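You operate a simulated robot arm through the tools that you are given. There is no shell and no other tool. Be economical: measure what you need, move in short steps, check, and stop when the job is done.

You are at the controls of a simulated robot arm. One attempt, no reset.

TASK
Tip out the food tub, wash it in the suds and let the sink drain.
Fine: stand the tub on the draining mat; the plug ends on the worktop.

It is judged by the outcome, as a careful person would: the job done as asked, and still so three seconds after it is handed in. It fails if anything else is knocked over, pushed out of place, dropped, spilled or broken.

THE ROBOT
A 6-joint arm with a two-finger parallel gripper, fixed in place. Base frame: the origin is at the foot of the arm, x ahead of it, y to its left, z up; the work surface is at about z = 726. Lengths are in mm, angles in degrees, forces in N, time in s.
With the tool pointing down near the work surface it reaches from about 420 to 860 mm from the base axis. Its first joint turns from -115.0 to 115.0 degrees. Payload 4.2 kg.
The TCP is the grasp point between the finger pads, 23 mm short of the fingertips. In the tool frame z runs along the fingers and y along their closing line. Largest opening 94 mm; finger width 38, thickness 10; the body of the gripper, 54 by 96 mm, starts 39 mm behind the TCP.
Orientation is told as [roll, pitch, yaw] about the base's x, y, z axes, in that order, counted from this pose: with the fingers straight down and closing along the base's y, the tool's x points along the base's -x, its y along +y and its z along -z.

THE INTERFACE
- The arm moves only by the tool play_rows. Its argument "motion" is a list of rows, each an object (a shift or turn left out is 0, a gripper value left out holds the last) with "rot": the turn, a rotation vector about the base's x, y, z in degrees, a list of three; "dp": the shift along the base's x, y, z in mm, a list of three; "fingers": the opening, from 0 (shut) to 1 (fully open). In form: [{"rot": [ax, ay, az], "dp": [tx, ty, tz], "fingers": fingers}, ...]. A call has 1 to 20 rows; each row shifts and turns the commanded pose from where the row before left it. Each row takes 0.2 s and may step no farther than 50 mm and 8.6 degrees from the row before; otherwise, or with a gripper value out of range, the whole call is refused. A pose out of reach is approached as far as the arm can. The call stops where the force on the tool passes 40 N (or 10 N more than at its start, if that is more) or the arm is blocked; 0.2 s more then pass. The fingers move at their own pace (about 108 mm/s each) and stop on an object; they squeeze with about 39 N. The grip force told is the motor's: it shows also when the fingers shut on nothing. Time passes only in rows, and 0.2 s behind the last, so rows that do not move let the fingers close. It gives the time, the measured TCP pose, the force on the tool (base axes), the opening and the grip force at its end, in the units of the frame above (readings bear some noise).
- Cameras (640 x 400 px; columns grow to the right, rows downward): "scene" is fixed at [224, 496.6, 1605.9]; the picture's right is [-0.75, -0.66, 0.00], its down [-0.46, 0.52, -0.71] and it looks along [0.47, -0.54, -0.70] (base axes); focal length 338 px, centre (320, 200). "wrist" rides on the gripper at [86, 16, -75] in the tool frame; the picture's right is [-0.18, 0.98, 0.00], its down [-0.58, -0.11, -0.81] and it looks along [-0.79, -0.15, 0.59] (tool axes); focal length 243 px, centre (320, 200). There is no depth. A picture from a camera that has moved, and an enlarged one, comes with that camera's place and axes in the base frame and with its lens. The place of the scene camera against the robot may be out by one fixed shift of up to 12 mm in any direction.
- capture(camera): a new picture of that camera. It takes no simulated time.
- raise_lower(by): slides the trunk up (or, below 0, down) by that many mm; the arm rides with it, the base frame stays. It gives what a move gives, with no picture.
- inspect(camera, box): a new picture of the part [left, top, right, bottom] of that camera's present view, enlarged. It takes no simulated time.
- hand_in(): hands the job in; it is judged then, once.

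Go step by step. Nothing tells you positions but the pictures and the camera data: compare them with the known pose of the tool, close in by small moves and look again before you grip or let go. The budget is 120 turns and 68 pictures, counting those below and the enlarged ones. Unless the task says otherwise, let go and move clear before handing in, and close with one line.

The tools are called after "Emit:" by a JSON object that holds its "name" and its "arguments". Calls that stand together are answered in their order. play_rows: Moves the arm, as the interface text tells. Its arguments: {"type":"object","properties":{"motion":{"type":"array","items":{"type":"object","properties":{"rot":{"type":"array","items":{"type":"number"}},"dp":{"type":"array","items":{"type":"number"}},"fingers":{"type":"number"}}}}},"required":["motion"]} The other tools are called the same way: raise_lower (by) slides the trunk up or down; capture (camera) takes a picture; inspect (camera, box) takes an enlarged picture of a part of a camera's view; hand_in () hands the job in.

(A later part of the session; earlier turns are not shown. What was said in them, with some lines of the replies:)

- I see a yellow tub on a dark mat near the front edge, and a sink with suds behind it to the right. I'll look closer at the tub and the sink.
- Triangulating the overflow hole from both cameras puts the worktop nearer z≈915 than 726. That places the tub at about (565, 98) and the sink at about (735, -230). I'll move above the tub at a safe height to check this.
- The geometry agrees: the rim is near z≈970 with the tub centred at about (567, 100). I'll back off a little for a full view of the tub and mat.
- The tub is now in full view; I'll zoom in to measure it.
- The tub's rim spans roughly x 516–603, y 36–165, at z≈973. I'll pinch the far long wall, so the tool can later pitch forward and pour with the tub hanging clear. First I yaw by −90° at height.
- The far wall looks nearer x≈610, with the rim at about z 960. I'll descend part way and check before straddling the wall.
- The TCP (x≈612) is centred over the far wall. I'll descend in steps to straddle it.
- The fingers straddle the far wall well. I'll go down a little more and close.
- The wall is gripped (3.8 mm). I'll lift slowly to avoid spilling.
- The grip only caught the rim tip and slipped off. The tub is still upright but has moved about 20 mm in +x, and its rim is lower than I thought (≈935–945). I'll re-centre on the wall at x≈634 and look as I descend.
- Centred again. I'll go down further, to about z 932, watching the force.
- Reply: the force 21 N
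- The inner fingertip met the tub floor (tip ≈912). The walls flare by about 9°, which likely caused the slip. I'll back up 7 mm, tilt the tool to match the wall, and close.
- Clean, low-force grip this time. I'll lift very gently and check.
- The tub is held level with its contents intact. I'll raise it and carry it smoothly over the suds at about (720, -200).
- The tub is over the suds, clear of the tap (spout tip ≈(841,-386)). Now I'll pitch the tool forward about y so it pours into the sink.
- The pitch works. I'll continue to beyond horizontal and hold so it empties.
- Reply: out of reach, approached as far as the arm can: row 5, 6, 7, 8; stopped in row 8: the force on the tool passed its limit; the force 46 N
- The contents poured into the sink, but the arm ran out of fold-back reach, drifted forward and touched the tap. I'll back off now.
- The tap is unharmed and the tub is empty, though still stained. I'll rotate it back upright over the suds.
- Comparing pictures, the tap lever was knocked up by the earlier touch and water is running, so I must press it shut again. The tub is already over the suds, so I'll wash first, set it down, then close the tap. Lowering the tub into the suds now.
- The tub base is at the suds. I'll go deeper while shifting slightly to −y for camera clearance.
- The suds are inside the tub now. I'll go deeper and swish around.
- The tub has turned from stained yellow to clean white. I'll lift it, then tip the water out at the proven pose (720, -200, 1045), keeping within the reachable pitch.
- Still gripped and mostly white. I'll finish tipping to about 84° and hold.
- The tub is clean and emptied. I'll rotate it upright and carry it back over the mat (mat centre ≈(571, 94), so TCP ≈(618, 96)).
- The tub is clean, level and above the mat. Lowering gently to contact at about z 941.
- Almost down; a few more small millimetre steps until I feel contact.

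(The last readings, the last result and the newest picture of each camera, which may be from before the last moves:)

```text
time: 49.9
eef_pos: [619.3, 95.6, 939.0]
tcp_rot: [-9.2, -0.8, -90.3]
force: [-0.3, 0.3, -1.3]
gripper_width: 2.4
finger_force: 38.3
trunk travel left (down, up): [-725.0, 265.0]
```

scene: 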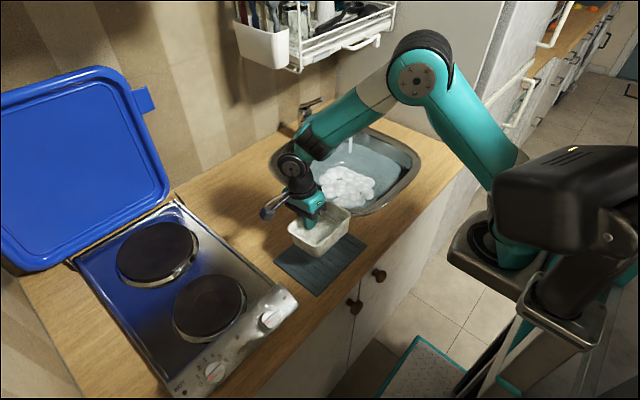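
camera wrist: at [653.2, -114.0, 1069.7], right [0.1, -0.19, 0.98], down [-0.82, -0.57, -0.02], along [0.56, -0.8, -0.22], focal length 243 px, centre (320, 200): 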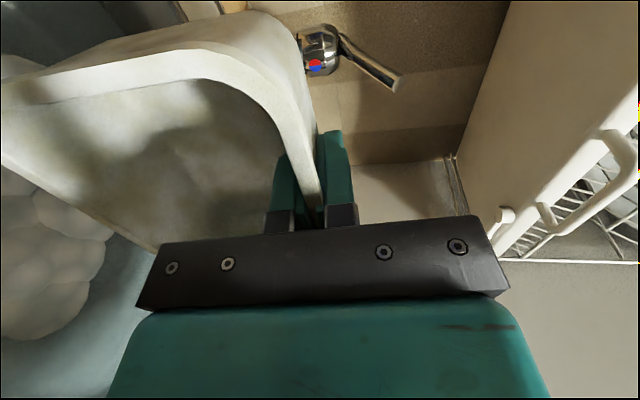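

Emit:
{"name": "play_rows", "arguments": {"motion": [{"dp": [0, 0, -2]}, {"dp": [0, 0, -2]}, {}]}}

Emit:
{"name": "play_rows", "arguments": {"motion": [{"dp": [0, 0, -1.5]}, {"dp": [0, 0, -1.5]}, {}]}}

```text
time: 50.7
eef_pos: [618.7, 96.3, 936.7]
tcp_rot: [-9.1, -0.6, -90.4]
force: [-0.2, -4.4, 19.5]
gripper_width: 2.7
finger_force: 38.9
trunk travel left (down, up): [-725.0, 265.0]
```

```text
time: 51.5
eef_pos: [618.2, 96.6, 935.2]
tcp_rot: [-9.1, -0.5, -90.4]
force: [1.6, -2.9, 35.0]
gripper_width: 2.9
finger_force: 38.9
trunk travel left (down, up): [-725.0, 265.0]
```

Contact is made. I'll ease off, open, and withdraw along the tool axis.

Emit:
{"name": "play_rows", "arguments": {"motion": [{"dp": [0, 0, 3]}, {"fingers": 0.35}, {}, {"dp": [3, 0, 18]}, {"dp": [4, 0, 25]}, {"dp": [5, 0, 30]}, {"dp": [5, 0, 40], "rot": [0, -4.5, 0]}, {"dp": [0, 0, 40], "rot": [0, -4.5, 0]}, {"fingers": 0.0}, {}]}}

Emit:
{"name": "capture", "arguments": {"camera": "scene"}}

Emit:
{"name": "inspect", "arguments": {"camera": "scene", "box": [260, 80, 440, 220]}}

```text
time: 53.7
eef_pos: [636.2, 95.3, 1091.5]
tcp_rot: [-0.3, -0.7, -90.6]
force: [-0.7, -0.4, -0.1]
gripper_width: 0.1
finger_force: 38.6
trunk travel left (down, up): [-725.0, 265.0]
```

```text
24 pictures are left
```

scene: 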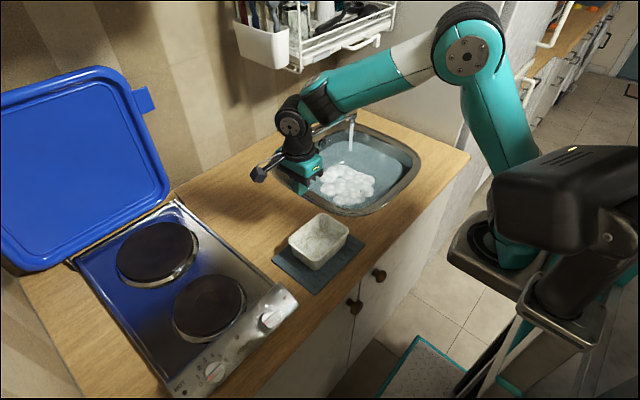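

```text
2.86 times, centred on (350, 150) of scene
camera zoom: at [224.0, 496.6, 1605.9], right [-0.75, -0.66, 0.0], down [-0.46, 0.52, -0.71], along [0.47, -0.54, -0.7], focal length 965 px, centre (234, 343)
```

zoom: 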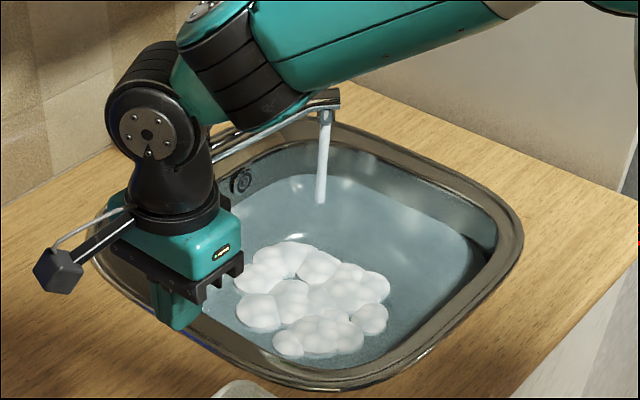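

The tub stands clean on the mat. Next, the tap: the lever runs from a pivot near (925,-225,1040) to a tip near (845,-226,1095), and was originally about 33 mm lower. I'll approach with closed fingers pitched forward, above the lever, and look first.

Emit:
{"name": "play_rows", "arguments": {"motion": [{"dp": [10, -40, 20]}, {"dp": [10, -40, 20]}, {"dp": [12, -40, 10], "rot": [0, -8.2, 0]}, {"dp": [12, -40, 10], "rot": [0, -8.2, 0]}, {"dp": [12, -40, 10], "rot": [0, -8.2, 0]}, {"dp": [12, -40, 10], "rot": [0, -8.2, 0]}, {"dp": [12, -40, 0], "rot": [0, -8.2, 0]}, {"dp": [12, -41, 0], "rot": [0, -8.2, 0]}, {"dp": [12, 0, 0], "rot": [0, -8.2, 0]}, {"dp": [0, 0, 0], "rot": [0, -7.6, 0]}, {}]}}

Emit:
{"name": "capture", "arguments": {"camera": "wrist"}}

Emit:
{"name": "inspect", "arguments": {"camera": "scene", "box": [240, 20, 420, 140]}}

```text
time: 56.1
eef_pos: [739.5, -224.7, 1164.6]
tcp_rot: [64.8, 0.1, -90.8]
force: [-0.1, -0.5, -0.7]
gripper_width: 0.0
finger_force: 38.8
trunk travel left (down, up): [-725.0, 265.0]
```

```text
22 pictures are left
camera wrist: at [680.3, -137.4, 1213.0], right [0.42, -0.19, 0.89], down [-0.78, -0.57, 0.24], along [0.46, -0.8, -0.39], focal length 243 px, centre (320, 200)
```

wrist: 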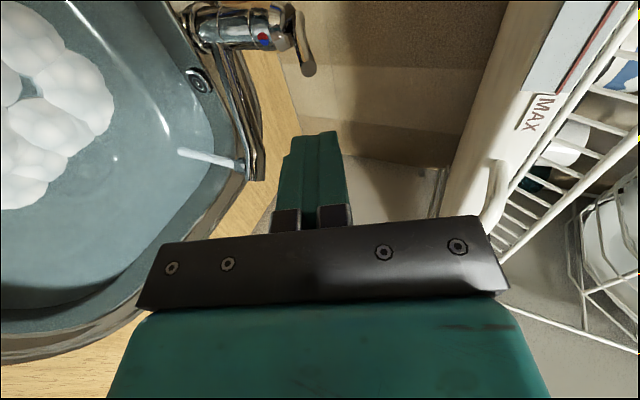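

```text
3.33 times, centred on (330, 80) of scene
camera zoom: at [224.0, 496.6, 1605.9], right [-0.75, -0.66, 0.0], down [-0.46, 0.52, -0.71], along [0.47, -0.54, -0.7], focal length 1126 px, centre (287, 600)
```

zoom: 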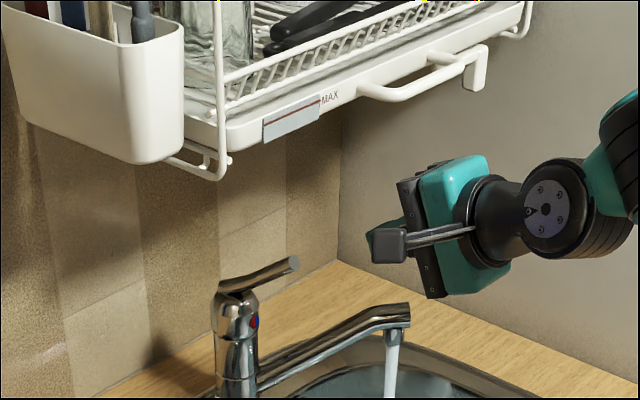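

The lever tip is at about (855,-236,1097), and the rack stays above z≈1240 over this path. I'll move forward above the lever.

Emit:
{"name": "play_rows", "arguments": {"motion": [{"dp": [30, -6, -10]}, {"dp": [35, -5, -8]}, {"dp": [30, 0, -4]}, {"dp": [14, 0, 0]}, {}]}}

Emit:
{"name": "capture", "arguments": {"camera": "wrist"}}

Emit:
{"name": "inspect", "arguments": {"camera": "scene", "box": [240, 20, 420, 140]}}

```text
time: 57.3
eef_pos: [846.6, -235.3, 1146.6]
tcp_rot: [64.8, 0.1, -90.7]
force: [-1.2, 0.7, 0.4]
gripper_width: 0.2
finger_force: 38.9
trunk travel left (down, up): [-725.0, 265.0]
```

```text
20 pictures are left
camera wrist: at [787.2, -148.5, 1193.0], right [0.42, -0.19, 0.89], down [-0.78, -0.57, 0.24], along [0.46, -0.8, -0.39], focal length 243 px, centre (320, 200)
```

wrist: 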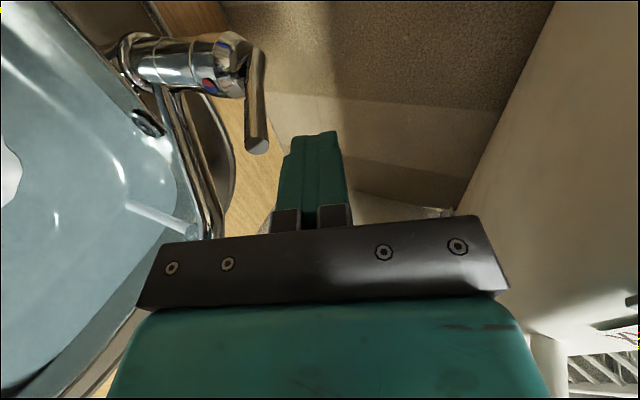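

```text
3.33 times, centred on (330, 80) of scene
camera zoom: at [224.0, 496.6, 1605.9], right [-0.75, -0.66, 0.0], down [-0.46, 0.52, -0.71], along [0.47, -0.54, -0.7], focal length 1126 px, centre (287, 600)
```

zoom: 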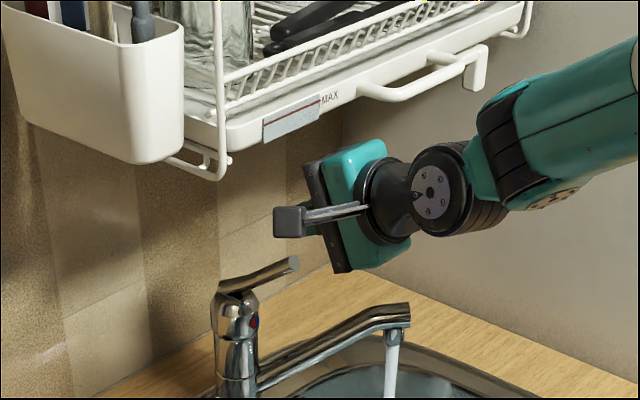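

The fingers are directly above the lever (y matches). Pressing down in steps.

Emit:
{"name": "play_rows", "arguments": {"motion": [{"dp": [0, 0, -10]}, {"dp": [0, 0, -10]}, {"dp": [0, 0, -10]}, {"dp": [0, 0, -8]}, {"dp": [0, 0, -8]}, {"dp": [0, 0, -6]}, {}]}}

Emit:
{"name": "inspect", "arguments": {"camera": "scene", "box": [240, 20, 420, 140]}}

```text
time: 58.4
eef_pos: [848.2, -236.9, 1111.8]
tcp_rot: [65.3, 0.0, -90.9]
force: [-0.7, 0.8, 0.5]
gripper_width: 0.0
finger_force: 38.6
trunk travel left (down, up): [-725.0, 265.0]
stopped in row 5: the force on the tool passed its limit (the readings are from after the stop); the commanded pose is now the measured one
```

```text
3.33 times, centred on (330, 80) of scene
camera zoom: at [224.0, 496.6, 1605.9], right [-0.75, -0.66, 0.0], down [-0.46, 0.52, -0.71], along [0.47, -0.54, -0.7], focal length 1126 px, centre (287, 600)
```

zoom: 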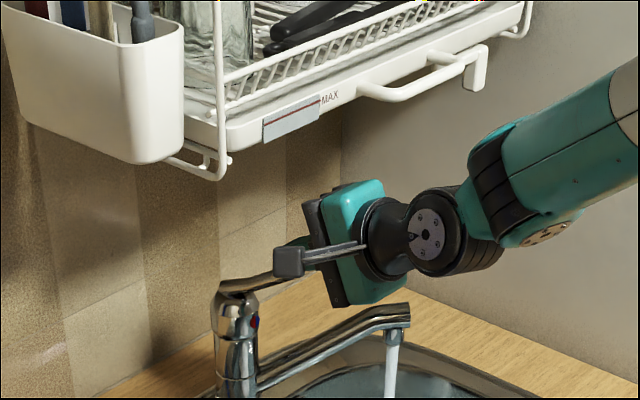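

Contact was made and the lever may have moved slightly. I'll press again in smaller steps.

Emit:
{"name": "play_rows", "arguments": {"motion": [{"dp": [0, 0, -4]}, {"dp": [0, 0, -4]}, {"dp": [0, 0, -4]}, {"dp": [0, 0, -4]}, {"dp": [0, 0, -4]}, {"dp": [0, 0, -4]}]}}

```text
time: 59.8
eef_pos: [846.0, -236.6, 1088.2]
tcp_rot: [65.4, -0.1, -90.9]
force: [0.3, -0.4, 1.2]
gripper_width: 0.1
finger_force: 38.9
trunk travel left (down, up): [-725.0, 265.0]
```

Emit:
{"name": "play_rows", "arguments": {"motion": [{"dp": [0, 0, 10]}, {"dp": [-15, 0, 30]}, {"dp": [-40, 0, 20]}, {"dp": [-45, 0, 0]}, {"dp": [-45, 0, 0]}, {}]}}

Emit:
{"name": "capture", "arguments": {"camera": "wrist"}}

Emit:
{"name": "inspect", "arguments": {"camera": "scene", "box": [260, 80, 440, 220]}}

```text
time: 61.2
eef_pos: [702.9, -233.9, 1151.6]
tcp_rot: [65.3, -0.1, -90.8]
force: [-0.1, -0.5, 0.4]
gripper_width: 0.1
finger_force: 39.0
trunk travel left (down, up): [-725.0, 265.0]
```

```text
17 pictures are left
camera wrist: at [643.4, -145.6, 1196.9], right [0.41, -0.19, 0.89], down [-0.79, -0.57, 0.24], along [0.46, -0.8, -0.38], focal length 243 px, centre (320, 200)
```

wrist: 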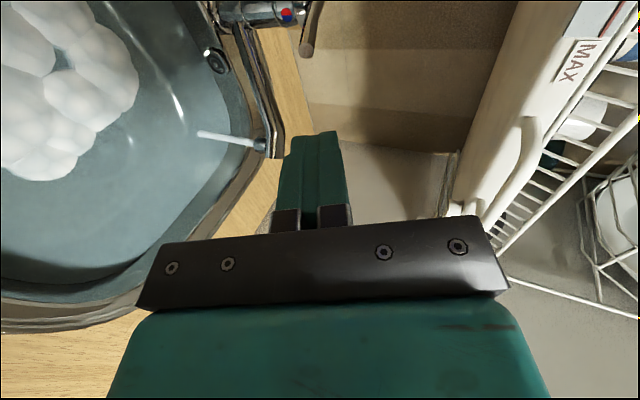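

```text
2.86 times, centred on (350, 150) of scene
camera zoom: at [224.0, 496.6, 1605.9], right [-0.75, -0.66, 0.0], down [-0.46, 0.52, -0.71], along [0.47, -0.54, -0.7], focal length 965 px, centre (234, 343)
```

zoom: 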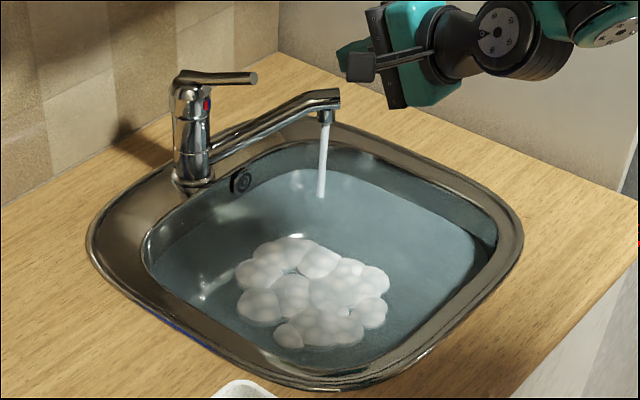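

The lever is about half down and the flow is thinner. I'll return and press roughly 20 mm further.

Emit:
{"name": "play_rows", "arguments": {"motion": [{"dp": [45, 0, 0]}, {"dp": [45, 0, 0]}, {"dp": [40, -2, -20]}, {"dp": [13, 0, -20]}, {"dp": [0, 0, -16]}, {"dp": [0, 0, -4]}, {"dp": [0, 0, -4]}, {"dp": [0, 0, -4]}, {"dp": [0, 0, -4]}, {"dp": [0, 0, -4]}]}}

Emit:
{"name": "inspect", "arguments": {"camera": "scene", "box": [260, 80, 440, 220]}}

```text
time: 63.4
eef_pos: [846.1, -238.8, 1074.3]
tcp_rot: [65.5, -0.1, -91.0]
force: [-5.1, 0.3, 7.7]
gripper_width: 0.0
finger_force: 39.0
trunk travel left (down, up): [-725.0, 265.0]
```

```text
2.86 times, centred on (350, 150) of scene
camera zoom: at [224.0, 496.6, 1605.9], right [-0.75, -0.66, 0.0], down [-0.46, 0.52, -0.71], along [0.47, -0.54, -0.7], focal length 965 px, centre (234, 343)
```

zoom: 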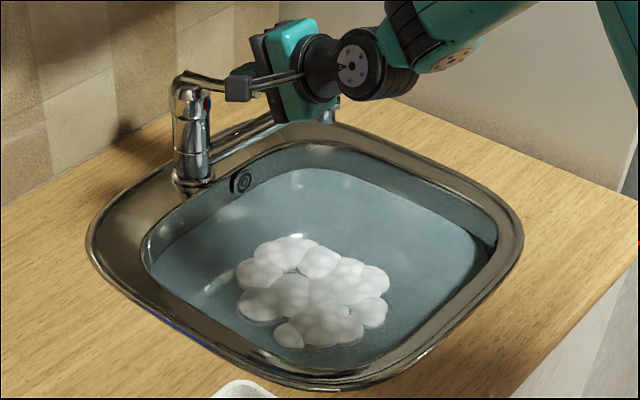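

The stream appears to have stopped. One small extra press, then I'll withdraw and verify.

Emit:
{"name": "play_rows", "arguments": {"motion": [{"dp": [0, 0, -3]}, {}, {"dp": [0, 0, 15]}, {"dp": [-15, 0, 40]}, {"dp": [-40, 0, 22]}, {"dp": [-45, 0, 0]}, {"dp": [-45, 0, 0]}, {}]}}

Emit:
{"name": "inspect", "arguments": {"camera": "scene", "box": [260, 80, 440, 220]}}

```text
time: 65.2
eef_pos: [702.6, -237.1, 1147.6]
tcp_rot: [65.3, 0.0, -91.0]
force: [0.3, 0.2, 0.4]
gripper_width: 0.0
finger_force: 39.0
trunk travel left (down, up): [-725.0, 265.0]
```

```text
2.86 times, centred on (350, 150) of scene
camera zoom: at [224.0, 496.6, 1605.9], right [-0.75, -0.66, 0.0], down [-0.46, 0.52, -0.71], along [0.47, -0.54, -0.7], focal length 965 px, centre (234, 343)
```

zoom: 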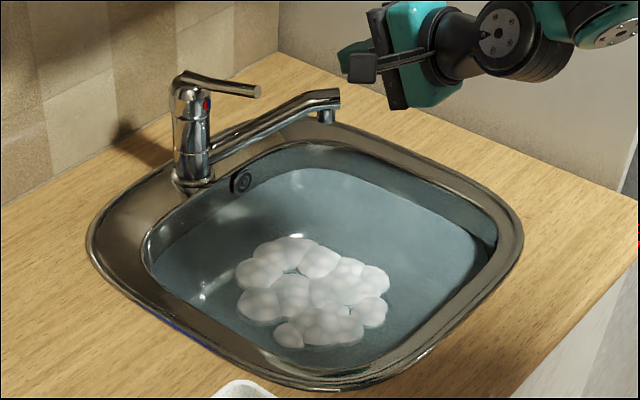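

The tap is off again with its lever back down. Now for the plug: I'll bring the tool vertical and look through the water at the sink floor.

Emit:
{"name": "play_rows", "arguments": {"motion": [{"dp": [3, 5, 0], "rot": [0, 8.2, 0]}, {"dp": [3, 5, 0], "rot": [0, 8.2, 0]}, {"dp": [3, 5, 0], "rot": [0, 8.2, 0]}, {"dp": [3, 5, 0], "rot": [0, 8.2, 0]}, {"dp": [3, 5, 0], "rot": [0, 8.2, 0]}, {"dp": [3, 5, 0], "rot": [0, 8.2, 0]}, {"dp": [3, 5, 0], "rot": [0, 8.2, 0]}, {"dp": [3, 5, 0], "rot": [0, 8.0, 0], "fingers": 0.5}, {}]}}

Emit:
{"name": "capture", "arguments": {"camera": "wrist"}}

```text
time: 67.2
eef_pos: [724.9, -199.0, 1147.1]
tcp_rot: [-0.1, -0.8, -90.4]
force: [0.4, -0.1, 0.6]
gripper_width: 47.0
finger_force: 0.0
trunk travel left (down, up): [-725.0, 265.0]
```

```text
13 pictures are left
camera wrist: at [742.2, -111.4, 1220.7], right [0.98, -0.19, 0.0], down [-0.11, -0.57, 0.81], along [-0.16, -0.8, -0.58], focal length 243 px, centre (320, 200)
```

wrist: 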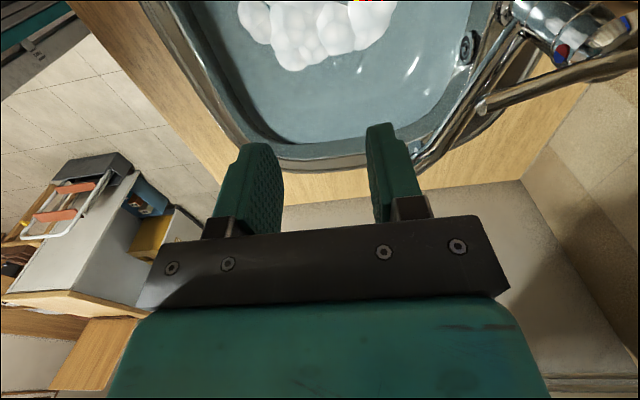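

I need an enlarged view of the water area to find the plug.

Emit:
{"name": "inspect", "arguments": {"camera": "wrist", "box": [220, 0, 460, 150]}}

```text
2.67 times, centred on (340, 75) of wrist
camera zoom: at [742.2, -111.4, 1220.7], right [0.98, -0.19, 0.0], down [-0.11, -0.57, 0.81], along [-0.16, -0.8, -0.58], focal length 647 px, centre (267, 533)
```

zoom: 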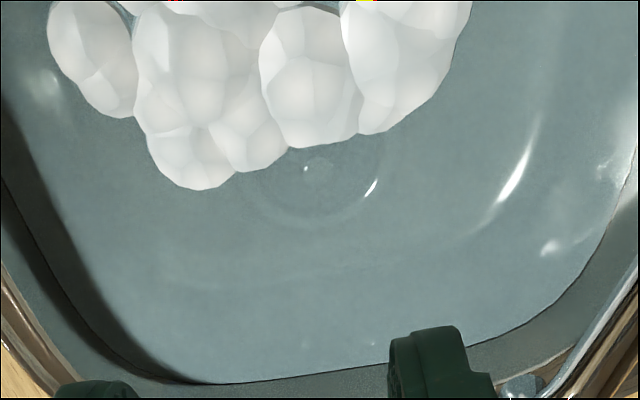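

A round drain with a small knob shows at about (734,-324), with the floor near z≈770. I'll lower over it for a closer view.

Emit:
{"name": "play_rows", "arguments": {"motion": [{"dp": [2, -30, -40]}, {"dp": [3, -30, -40]}, {"dp": [4, -30, -40]}, {"dp": [0, 0, -40]}, {"dp": [0, 0, -27]}, {}]}}

Emit:
{"name": "inspect", "arguments": {"camera": "wrist", "box": [200, 0, 440, 150]}}

```text
refused: row 3 steps farther than a row can; nothing moved
```

```text
2.67 times, centred on (320, 75) of wrist
camera zoom: at [742.2, -111.4, 1220.7], right [0.98, -0.19, 0.0], down [-0.11, -0.57, 0.81], along [-0.16, -0.8, -0.58], focal length 647 px, centre (320, 533)
```

zoom: 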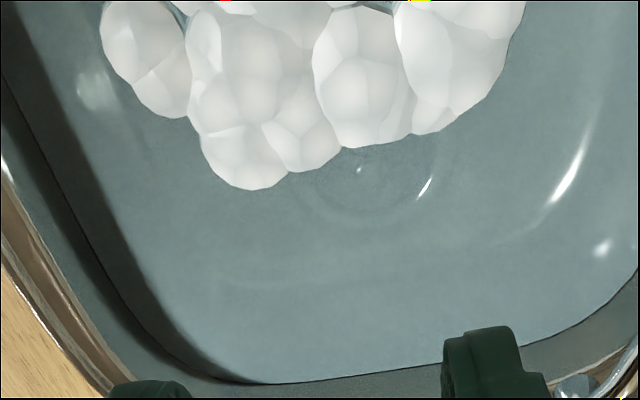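

That call was refused for too long a step. I'll redo it with shorter rows.

Emit:
{"name": "play_rows", "arguments": {"motion": [{"dp": [2, -22, -30]}, {"dp": [2, -22, -35]}, {"dp": [2, -22, -35]}, {"dp": [3, -24, -35]}, {"dp": [0, 0, -30]}, {"dp": [0, 0, -22]}, {}]}}

```text
time: 68.8
eef_pos: [733.5, -289.6, 960.6]
tcp_rot: [0.0, -0.8, -90.4]
force: [0.1, 0.3, -0.6]
gripper_width: 47.0
finger_force: 0.0
trunk travel left (down, up): [-725.0, 265.0]
```

Emit:
{"name": "inspect", "arguments": {"camera": "wrist", "box": [180, 0, 460, 175]}}

```text
2.29 times, centred on (320, 88) of wrist
camera zoom: at [750.3, -202.5, 1034.3], right [0.98, -0.19, 0.0], down [-0.11, -0.57, 0.81], along [-0.15, -0.8, -0.58], focal length 555 px, centre (320, 457)
```

zoom: 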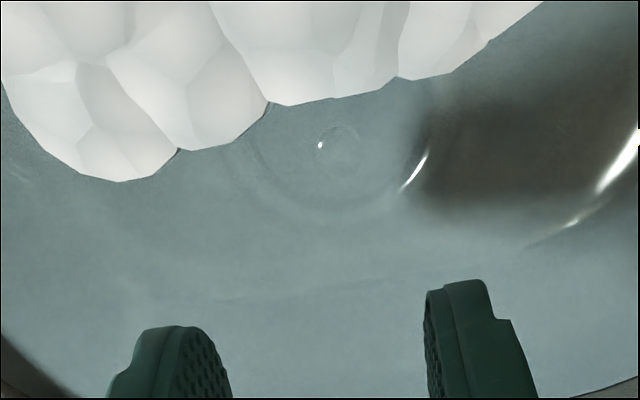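

The knob (≈18 mm wide) is at about (737,-321). I'll descend above it and look once more before closing.

Emit:
{"name": "play_rows", "arguments": {"motion": [{"dp": [2, -16, -30]}, {"dp": [2, -15, -35]}, {"dp": [0, 0, -35]}, {"dp": [0, 0, -25]}, {"dp": [0, 0, -15]}, {}]}}

Emit:
{"name": "inspect", "arguments": {"camera": "wrist", "box": [180, 40, 460, 215]}}

```text
time: 70.2
eef_pos: [740.3, -318.5, 816.6]
tcp_rot: [0.0, -0.8, -90.4]
force: [-0.2, -0.9, -0.9]
gripper_width: 46.8
finger_force: 0.0
trunk travel left (down, up): [-725.0, 265.0]
```

```text
2.29 times, centred on (320, 128) of wrist
camera zoom: at [756.3, -231.3, 890.4], right [0.98, -0.19, 0.0], down [-0.11, -0.57, 0.81], along [-0.15, -0.8, -0.58], focal length 555 px, centre (320, 366)
```

zoom: 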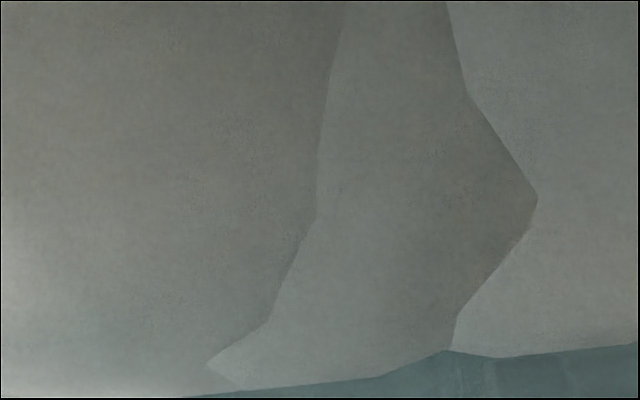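

The suds block the camera here, so I'll feel my way: a small correction, then down gently until contact.

Emit:
{"name": "play_rows", "arguments": {"motion": [{"dp": [-2, -3, -6]}, {"dp": [0, 0, -6]}, {"dp": [0, 0, -5]}, {"dp": [0, 0, -5]}, {"dp": [0, 0, -4]}, {}]}}

```text
time: 71.6
eef_pos: [736.2, -324.8, 793.1]
tcp_rot: [-0.1, -0.8, -90.4]
force: [0.5, -0.1, -0.4]
gripper_width: 47.0
finger_force: 0.0
trunk travel left (down, up): [-725.0, 265.0]
```

Emit:
{"name": "play_rows", "arguments": {"motion": [{"dp": [0, 1, -4]}, {"dp": [0, 1, -4]}, {"dp": [0, 0, -4]}, {"dp": [0, 0, -4]}, {"dp": [0, 0, -4]}, {"dp": [0, 0, -4]}, {}]}}

```text
time: 73.2
eef_pos: [735.9, -321.2, 772.7]
tcp_rot: [0.0, -0.9, -90.3]
force: [-8.9, 6.2, 32.8]
gripper_width: 47.0
finger_force: 0.0
trunk travel left (down, up): [-725.0, 265.0]
```

Contact with the bottom at tip z≈750. Backing up 5 mm and closing on the knob.

Emit:
{"name": "play_rows", "arguments": {"motion": [{"dp": [0, 0, 6]}, {"fingers": 0}, {"fingers": 0}, {}]}}

```text
time: 74.2
eef_pos: [736.5, -323.2, 774.9]
tcp_rot: [-0.1, -0.8, -90.4]
force: [0.5, 0.7, -0.1]
gripper_width: 22.6
finger_force: 39.6
trunk travel left (down, up): [-725.0, 265.0]
```

It holds something 22.6 mm wide, which should be the plug's knob. Pulling it straight up.

Emit:
{"name": "play_rows", "arguments": {"motion": [{"dp": [0, 0, 3]}, {"dp": [0, 0, 4]}, {"dp": [0, 0, 6]}, {"dp": [0, 0, 10]}, {"dp": [0, 0, 15]}, {"dp": [0, 0, 25]}, {"dp": [0, 0, 30]}, {"dp": [0, 0, 35]}, {"dp": [0, 0, 40]}, {}]}}

Emit:
{"name": "capture", "arguments": {"camera": "wrist"}}

```text
time: 76.4
eef_pos: [738.6, -320.8, 945.1]
tcp_rot: [-0.1, -0.8, -90.4]
force: [0.3, -0.4, -0.8]
gripper_width: 22.5
finger_force: 39.2
trunk travel left (down, up): [-725.0, 265.0]
```

```text
8 pictures are left
camera wrist: at [756.2, -233.5, 1017.1], right [0.98, -0.19, 0.0], down [-0.11, -0.57, 0.81], along [-0.15, -0.8, -0.58], focal length 243 px, centre (320, 200)
```

wrist: 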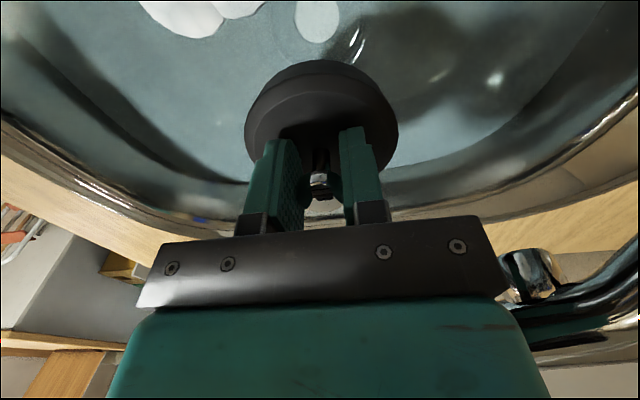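

I have the plug. I'll carry it to the free worktop at about (730, 70), between the sink and the hob.

Emit:
{"name": "play_rows", "arguments": {"motion": [{"dp": [0, 0, 30]}, {"dp": [0, 5, 30]}, {"dp": [0, 20, 10]}, {"dp": [0, 28, 0]}, {"dp": [0, 30, 0]}, {"dp": [0, 30, 0]}, {"dp": [0, 30, 0]}, {"dp": [0, 30, 0]}, {"dp": [0, 30, 0]}, {"dp": [0, 30, 0]}, {"dp": [0, 30, 0]}, {"dp": [0, 30, 0]}, {"dp": [-2, 30, 0]}, {"dp": [-2, 30, 0]}, {"dp": [-2, 25, 0]}, {"dp": [0, 12, -15]}, {"dp": [0, 0, -25]}, {}]}}

Emit:
{"name": "capture", "arguments": {"camera": "scene"}}

```text
time: 80.2
eef_pos: [731.3, 69.8, 972.3]
tcp_rot: [0.1, -0.8, -90.4]
force: [-0.3, 1.3, -0.4]
gripper_width: 22.1
finger_force: 39.3
trunk travel left (down, up): [-725.0, 265.0]
```

```text
7 pictures are left
```

scene: 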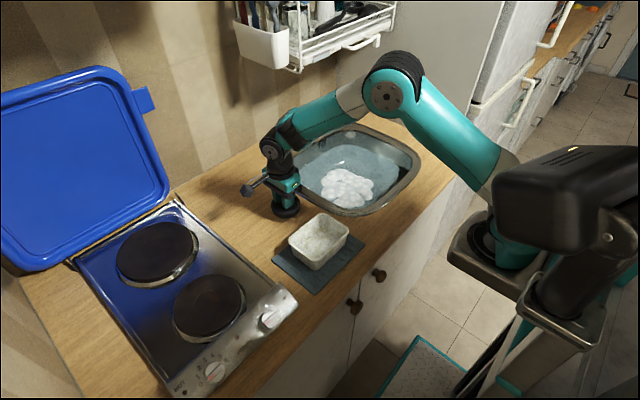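

The plug is above clear worktop. Lowering in small steps until contact.

Emit:
{"name": "play_rows", "arguments": {"motion": [{"dp": [0, 0, -12]}, {"dp": [0, 0, -8]}, {"dp": [0, 0, -5]}, {"dp": [0, 0, -4]}, {"dp": [0, 0, -3]}, {}]}}

Emit:
{"name": "play_rows", "arguments": {"motion": [{"dp": [0, 0, -3]}, {"dp": [0, 0, -3]}, {}]}}

Emit:
{"name": "play_rows", "arguments": {"motion": [{"dp": [0, 0, -2]}, {"dp": [0, 0, -2]}, {}]}}

```text
time: 81.4
eef_pos: [730.7, 69.7, 946.9]
tcp_rot: [0.4, -0.7, -90.4]
force: [-12.5, -3.6, 20.2]
gripper_width: 22.3
finger_force: 39.4
trunk travel left (down, up): [-725.0, 265.0]
stopped in row 6: the force on the tool passed its limit (the readings are from after the stop); the commanded pose is now the measured one
```

```text
time: 81.8
eef_pos: [732.2, 69.4, 947.5]
tcp_rot: [0.3, -0.8, -90.5]
force: [-15.1, -4.7, 21.8]
gripper_width: 22.1
finger_force: 39.7
trunk travel left (down, up): [-725.0, 265.0]
stopped in row 1: the force on the tool passed its limit (the readings are from after the stop); the commanded pose is now the measured one
```

```text
time: 82.3
eef_pos: [733.8, 69.6, 947.4]
tcp_rot: [0.6, -0.7, -90.6]
force: [-14.7, -5.1, 21.2]
gripper_width: 22.3
finger_force: 39.2
trunk travel left (down, up): [-725.0, 265.0]
stopped in row 2: the force on the tool passed its limit (the readings are from after the stop); the commanded pose is now the measured one
```

It's firmly on the worktop. I'll ease up slightly, open, and withdraw upward.

Emit:
{"name": "play_rows", "arguments": {"motion": [{"dp": [0, 0, 1.5]}, {"fingers": 0.3}, {"fingers": 0.5}, {}, {"dp": [0, 0, 20]}, {"dp": [0, 0, 40]}, {"dp": [0, 0, 45]}, {"dp": [-30, -20, 30]}, {"dp": [-40, -25, 0]}, {"dp": [-40, -25, 0]}, {"dp": [-40, -25, 0]}, {}]}}

Emit:
{"name": "capture", "arguments": {"camera": "scene"}}

```text
time: 84.9
eef_pos: [583.3, -27.9, 1081.3]
tcp_rot: [0.5, -0.7, -90.4]
force: [-0.5, 0.2, -0.3]
gripper_width: 46.8
finger_force: 0.1
trunk travel left (down, up): [-725.0, 265.0]
```

```text
6 pictures are left
```

scene: 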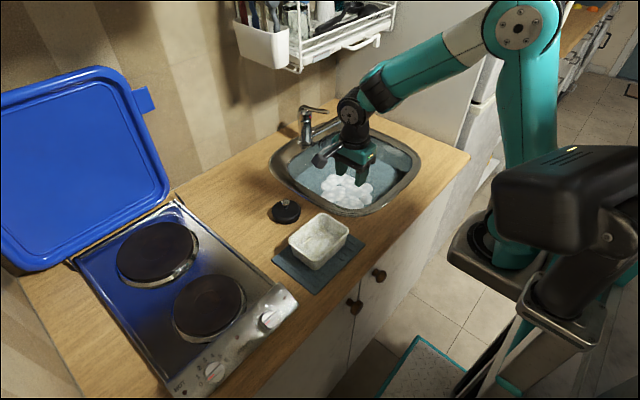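

The plug is on the worktop and the tub on the mat. I'll move the arm up and clear, and let time pass while the sink drains.

Emit:
{"name": "play_rows", "arguments": {"motion": [{"dp": [0, -30, 35]}, {"dp": [0, -30, 35]}, {"dp": [-20, -30, 35]}, {"dp": [-20, -30, 30]}, {}, {}, {}, {}, {}, {}, {}, {}, {}, {}, {}, {}, {}, {}, {}, {}]}}

Emit:
{"name": "play_rows", "arguments": {"motion": [{}, {}, {}, {}, {}, {}, {}, {}, {}, {}, {}, {}, {}, {}, {}, {}, {}, {}, {}, {}]}}

Emit:
{"name": "play_rows", "arguments": {"motion": [{}, {}, {}, {}, {}, {}, {}, {}, {}, {}, {}, {}, {}, {}, {}, {}, {}, {}, {}, {}]}}

Emit:
{"name": "inspect", "arguments": {"camera": "scene", "box": [240, 90, 440, 270]}}

```text
refused: row 3 steps farther than a row can; nothing moved
```

```text
time: 89.1
eef_pos: [584.6, -27.7, 1081.9]
tcp_rot: [0.6, -0.7, -90.5]
force: [-0.3, -0.1, 0.5]
gripper_width: 46.9
finger_force: 0.1
trunk travel left (down, up): [-725.0, 265.0]
```

```text
time: 93.3
eef_pos: [583.7, -28.6, 1080.7]
tcp_rot: [0.6, -0.7, -90.5]
force: [0.2, 0.2, 0.8]
gripper_width: 47.0
finger_force: 0.0
trunk travel left (down, up): [-725.0, 265.0]
```

```text
2.22 times, centred on (340, 180) of scene
camera zoom: at [224.0, 496.6, 1605.9], right [-0.75, -0.66, 0.0], down [-0.46, 0.52, -0.71], along [0.47, -0.54, -0.7], focal length 750 px, centre (276, 244)
```

zoom: 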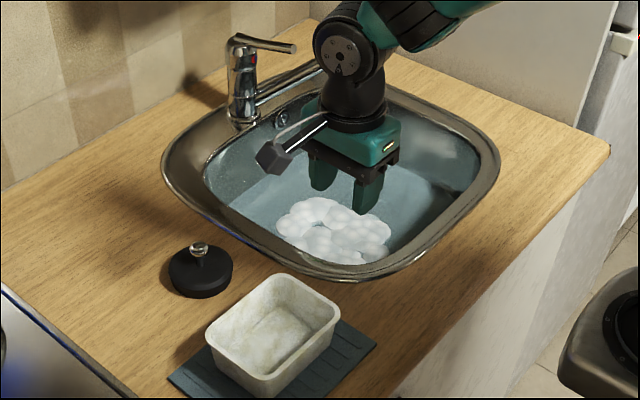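

The sink is draining slowly. I'll move the arm clear and wait, and check the tub's cleanliness up close.

Emit:
{"name": "play_rows", "arguments": {"motion": [{"dp": [0, -25, 35]}, {"dp": [0, -25, 35]}, {"dp": [-10, -25, 35]}, {"dp": [-10, -25, 30]}, {}, {}, {}, {}, {}, {}, {}, {}, {}, {}, {}, {}, {}, {}, {}, {}]}}

Emit:
{"name": "inspect", "arguments": {"camera": "scene", "box": [270, 120, 410, 280]}}

```text
time: 97.5
eef_pos: [564.4, -121.8, 1216.4]
tcp_rot: [0.6, -0.7, -90.5]
force: [0.5, 0.1, 1.0]
gripper_width: 47.0
finger_force: 0.0
trunk travel left (down, up): [-725.0, 265.0]
```

```text
2.50 times, centred on (340, 200) of scene
camera zoom: at [224.0, 496.6, 1605.9], right [-0.75, -0.66, 0.0], down [-0.46, 0.52, -0.71], along [0.47, -0.54, -0.7], focal length 844 px, centre (270, 200)
```

zoom: 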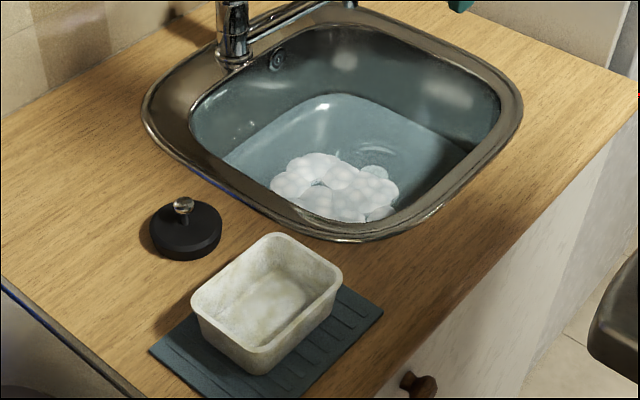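

Emit:
{"name": "inspect", "arguments": {"camera": "scene", "box": [285, 205, 355, 275]}}

```text
5.71 times, centred on (320, 240) of scene
camera zoom: at [224.0, 496.6, 1605.9], right [-0.75, -0.66, 0.0], down [-0.46, 0.52, -0.71], along [0.47, -0.54, -0.7], focal length 1930 px, centre (320, -29)
```

zoom: 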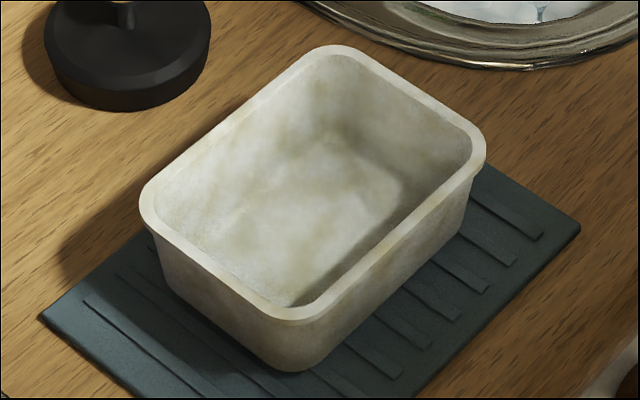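

The mottling is uniform plastic texture, so the tub is clean, upright and dry on the mat. I'll wait for the sink to finish draining.

Emit:
{"name": "play_rows", "arguments": {"motion": [{}, {}, {}, {}, {}, {}, {}, {}, {}, {}, {}, {}, {}, {}, {}, {}, {}, {}, {}, {}]}}

Emit:
{"name": "play_rows", "arguments": {"motion": [{}, {}, {}, {}, {}, {}, {}, {}, {}, {}, {}, {}, {}, {}, {}, {}, {}, {}, {}, {}]}}

Emit:
{"name": "play_rows", "arguments": {"motion": [{}, {}, {}, {}, {}, {}, {}, {}, {}, {}, {}, {}, {}, {}, {}, {}, {}, {}, {}, {}]}}

Emit:
{"name": "play_rows", "arguments": {"motion": [{}, {}, {}, {}, {}, {}, {}, {}, {}, {}, {}, {}, {}, {}, {}, {}, {}, {}, {}, {}]}}

Emit:
{"name": "inspect", "arguments": {"camera": "scene", "box": [260, 90, 440, 220]}}

```text
time: 101.7
eef_pos: [564.0, -121.8, 1216.9]
tcp_rot: [0.5, -0.7, -90.5]
force: [0.0, -0.8, 0.1]
gripper_width: 46.9
finger_force: 0.1
trunk travel left (down, up): [-725.0, 265.0]
```

```text
time: 105.9
eef_pos: [564.3, -120.9, 1216.6]
tcp_rot: [0.6, -0.7, -90.4]
force: [0.7, 0.5, -0.4]
gripper_width: 46.9
finger_force: 0.1
trunk travel left (down, up): [-725.0, 265.0]
```

```text
time: 110.1
eef_pos: [563.3, -121.6, 1216.5]
tcp_rot: [0.5, -0.6, -90.5]
force: [-0.1, -1.5, 0.5]
gripper_width: 46.9
finger_force: 0.1
trunk travel left (down, up): [-725.0, 265.0]
```

```text
time: 114.3
eef_pos: [564.0, -123.0, 1217.2]
tcp_rot: [0.5, -0.6, -90.5]
force: [0.0, -0.3, -1.7]
gripper_width: 46.9
finger_force: 0.0
trunk travel left (down, up): [-725.0, 265.0]
```

```text
3.08 times, centred on (350, 155) of scene
camera zoom: at [224.0, 496.6, 1605.9], right [-0.75, -0.66, 0.0], down [-0.46, 0.52, -0.71], along [0.47, -0.54, -0.7], focal length 1039 px, centre (228, 338)
```

zoom: 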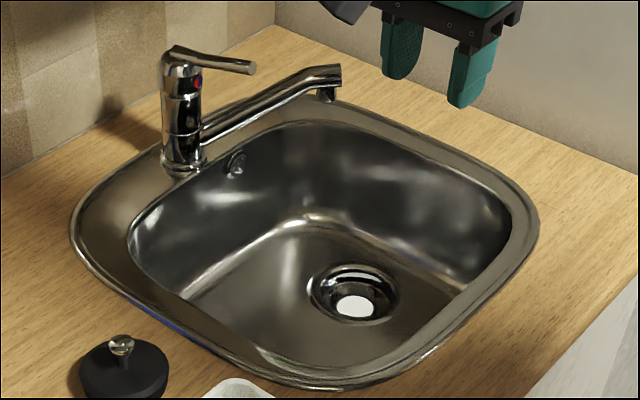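

The sink is empty, the tap is off, the plug is on the worktop and the clean tub stands on the mat. The arm is clear, so I'm handing in.

Emit:
{"name": "hand_in", "arguments": {}}

```text
The job is handed in.
```

The job is handed in: the tub was tipped out, washed in the suds and stood on the draining mat. The sink has drained and the plug is on the worktop. While tipping, the tub knocked the tap lever up and the water ran for about 40 seconds into the sink. I pressed the lever back down and the flow stopped.
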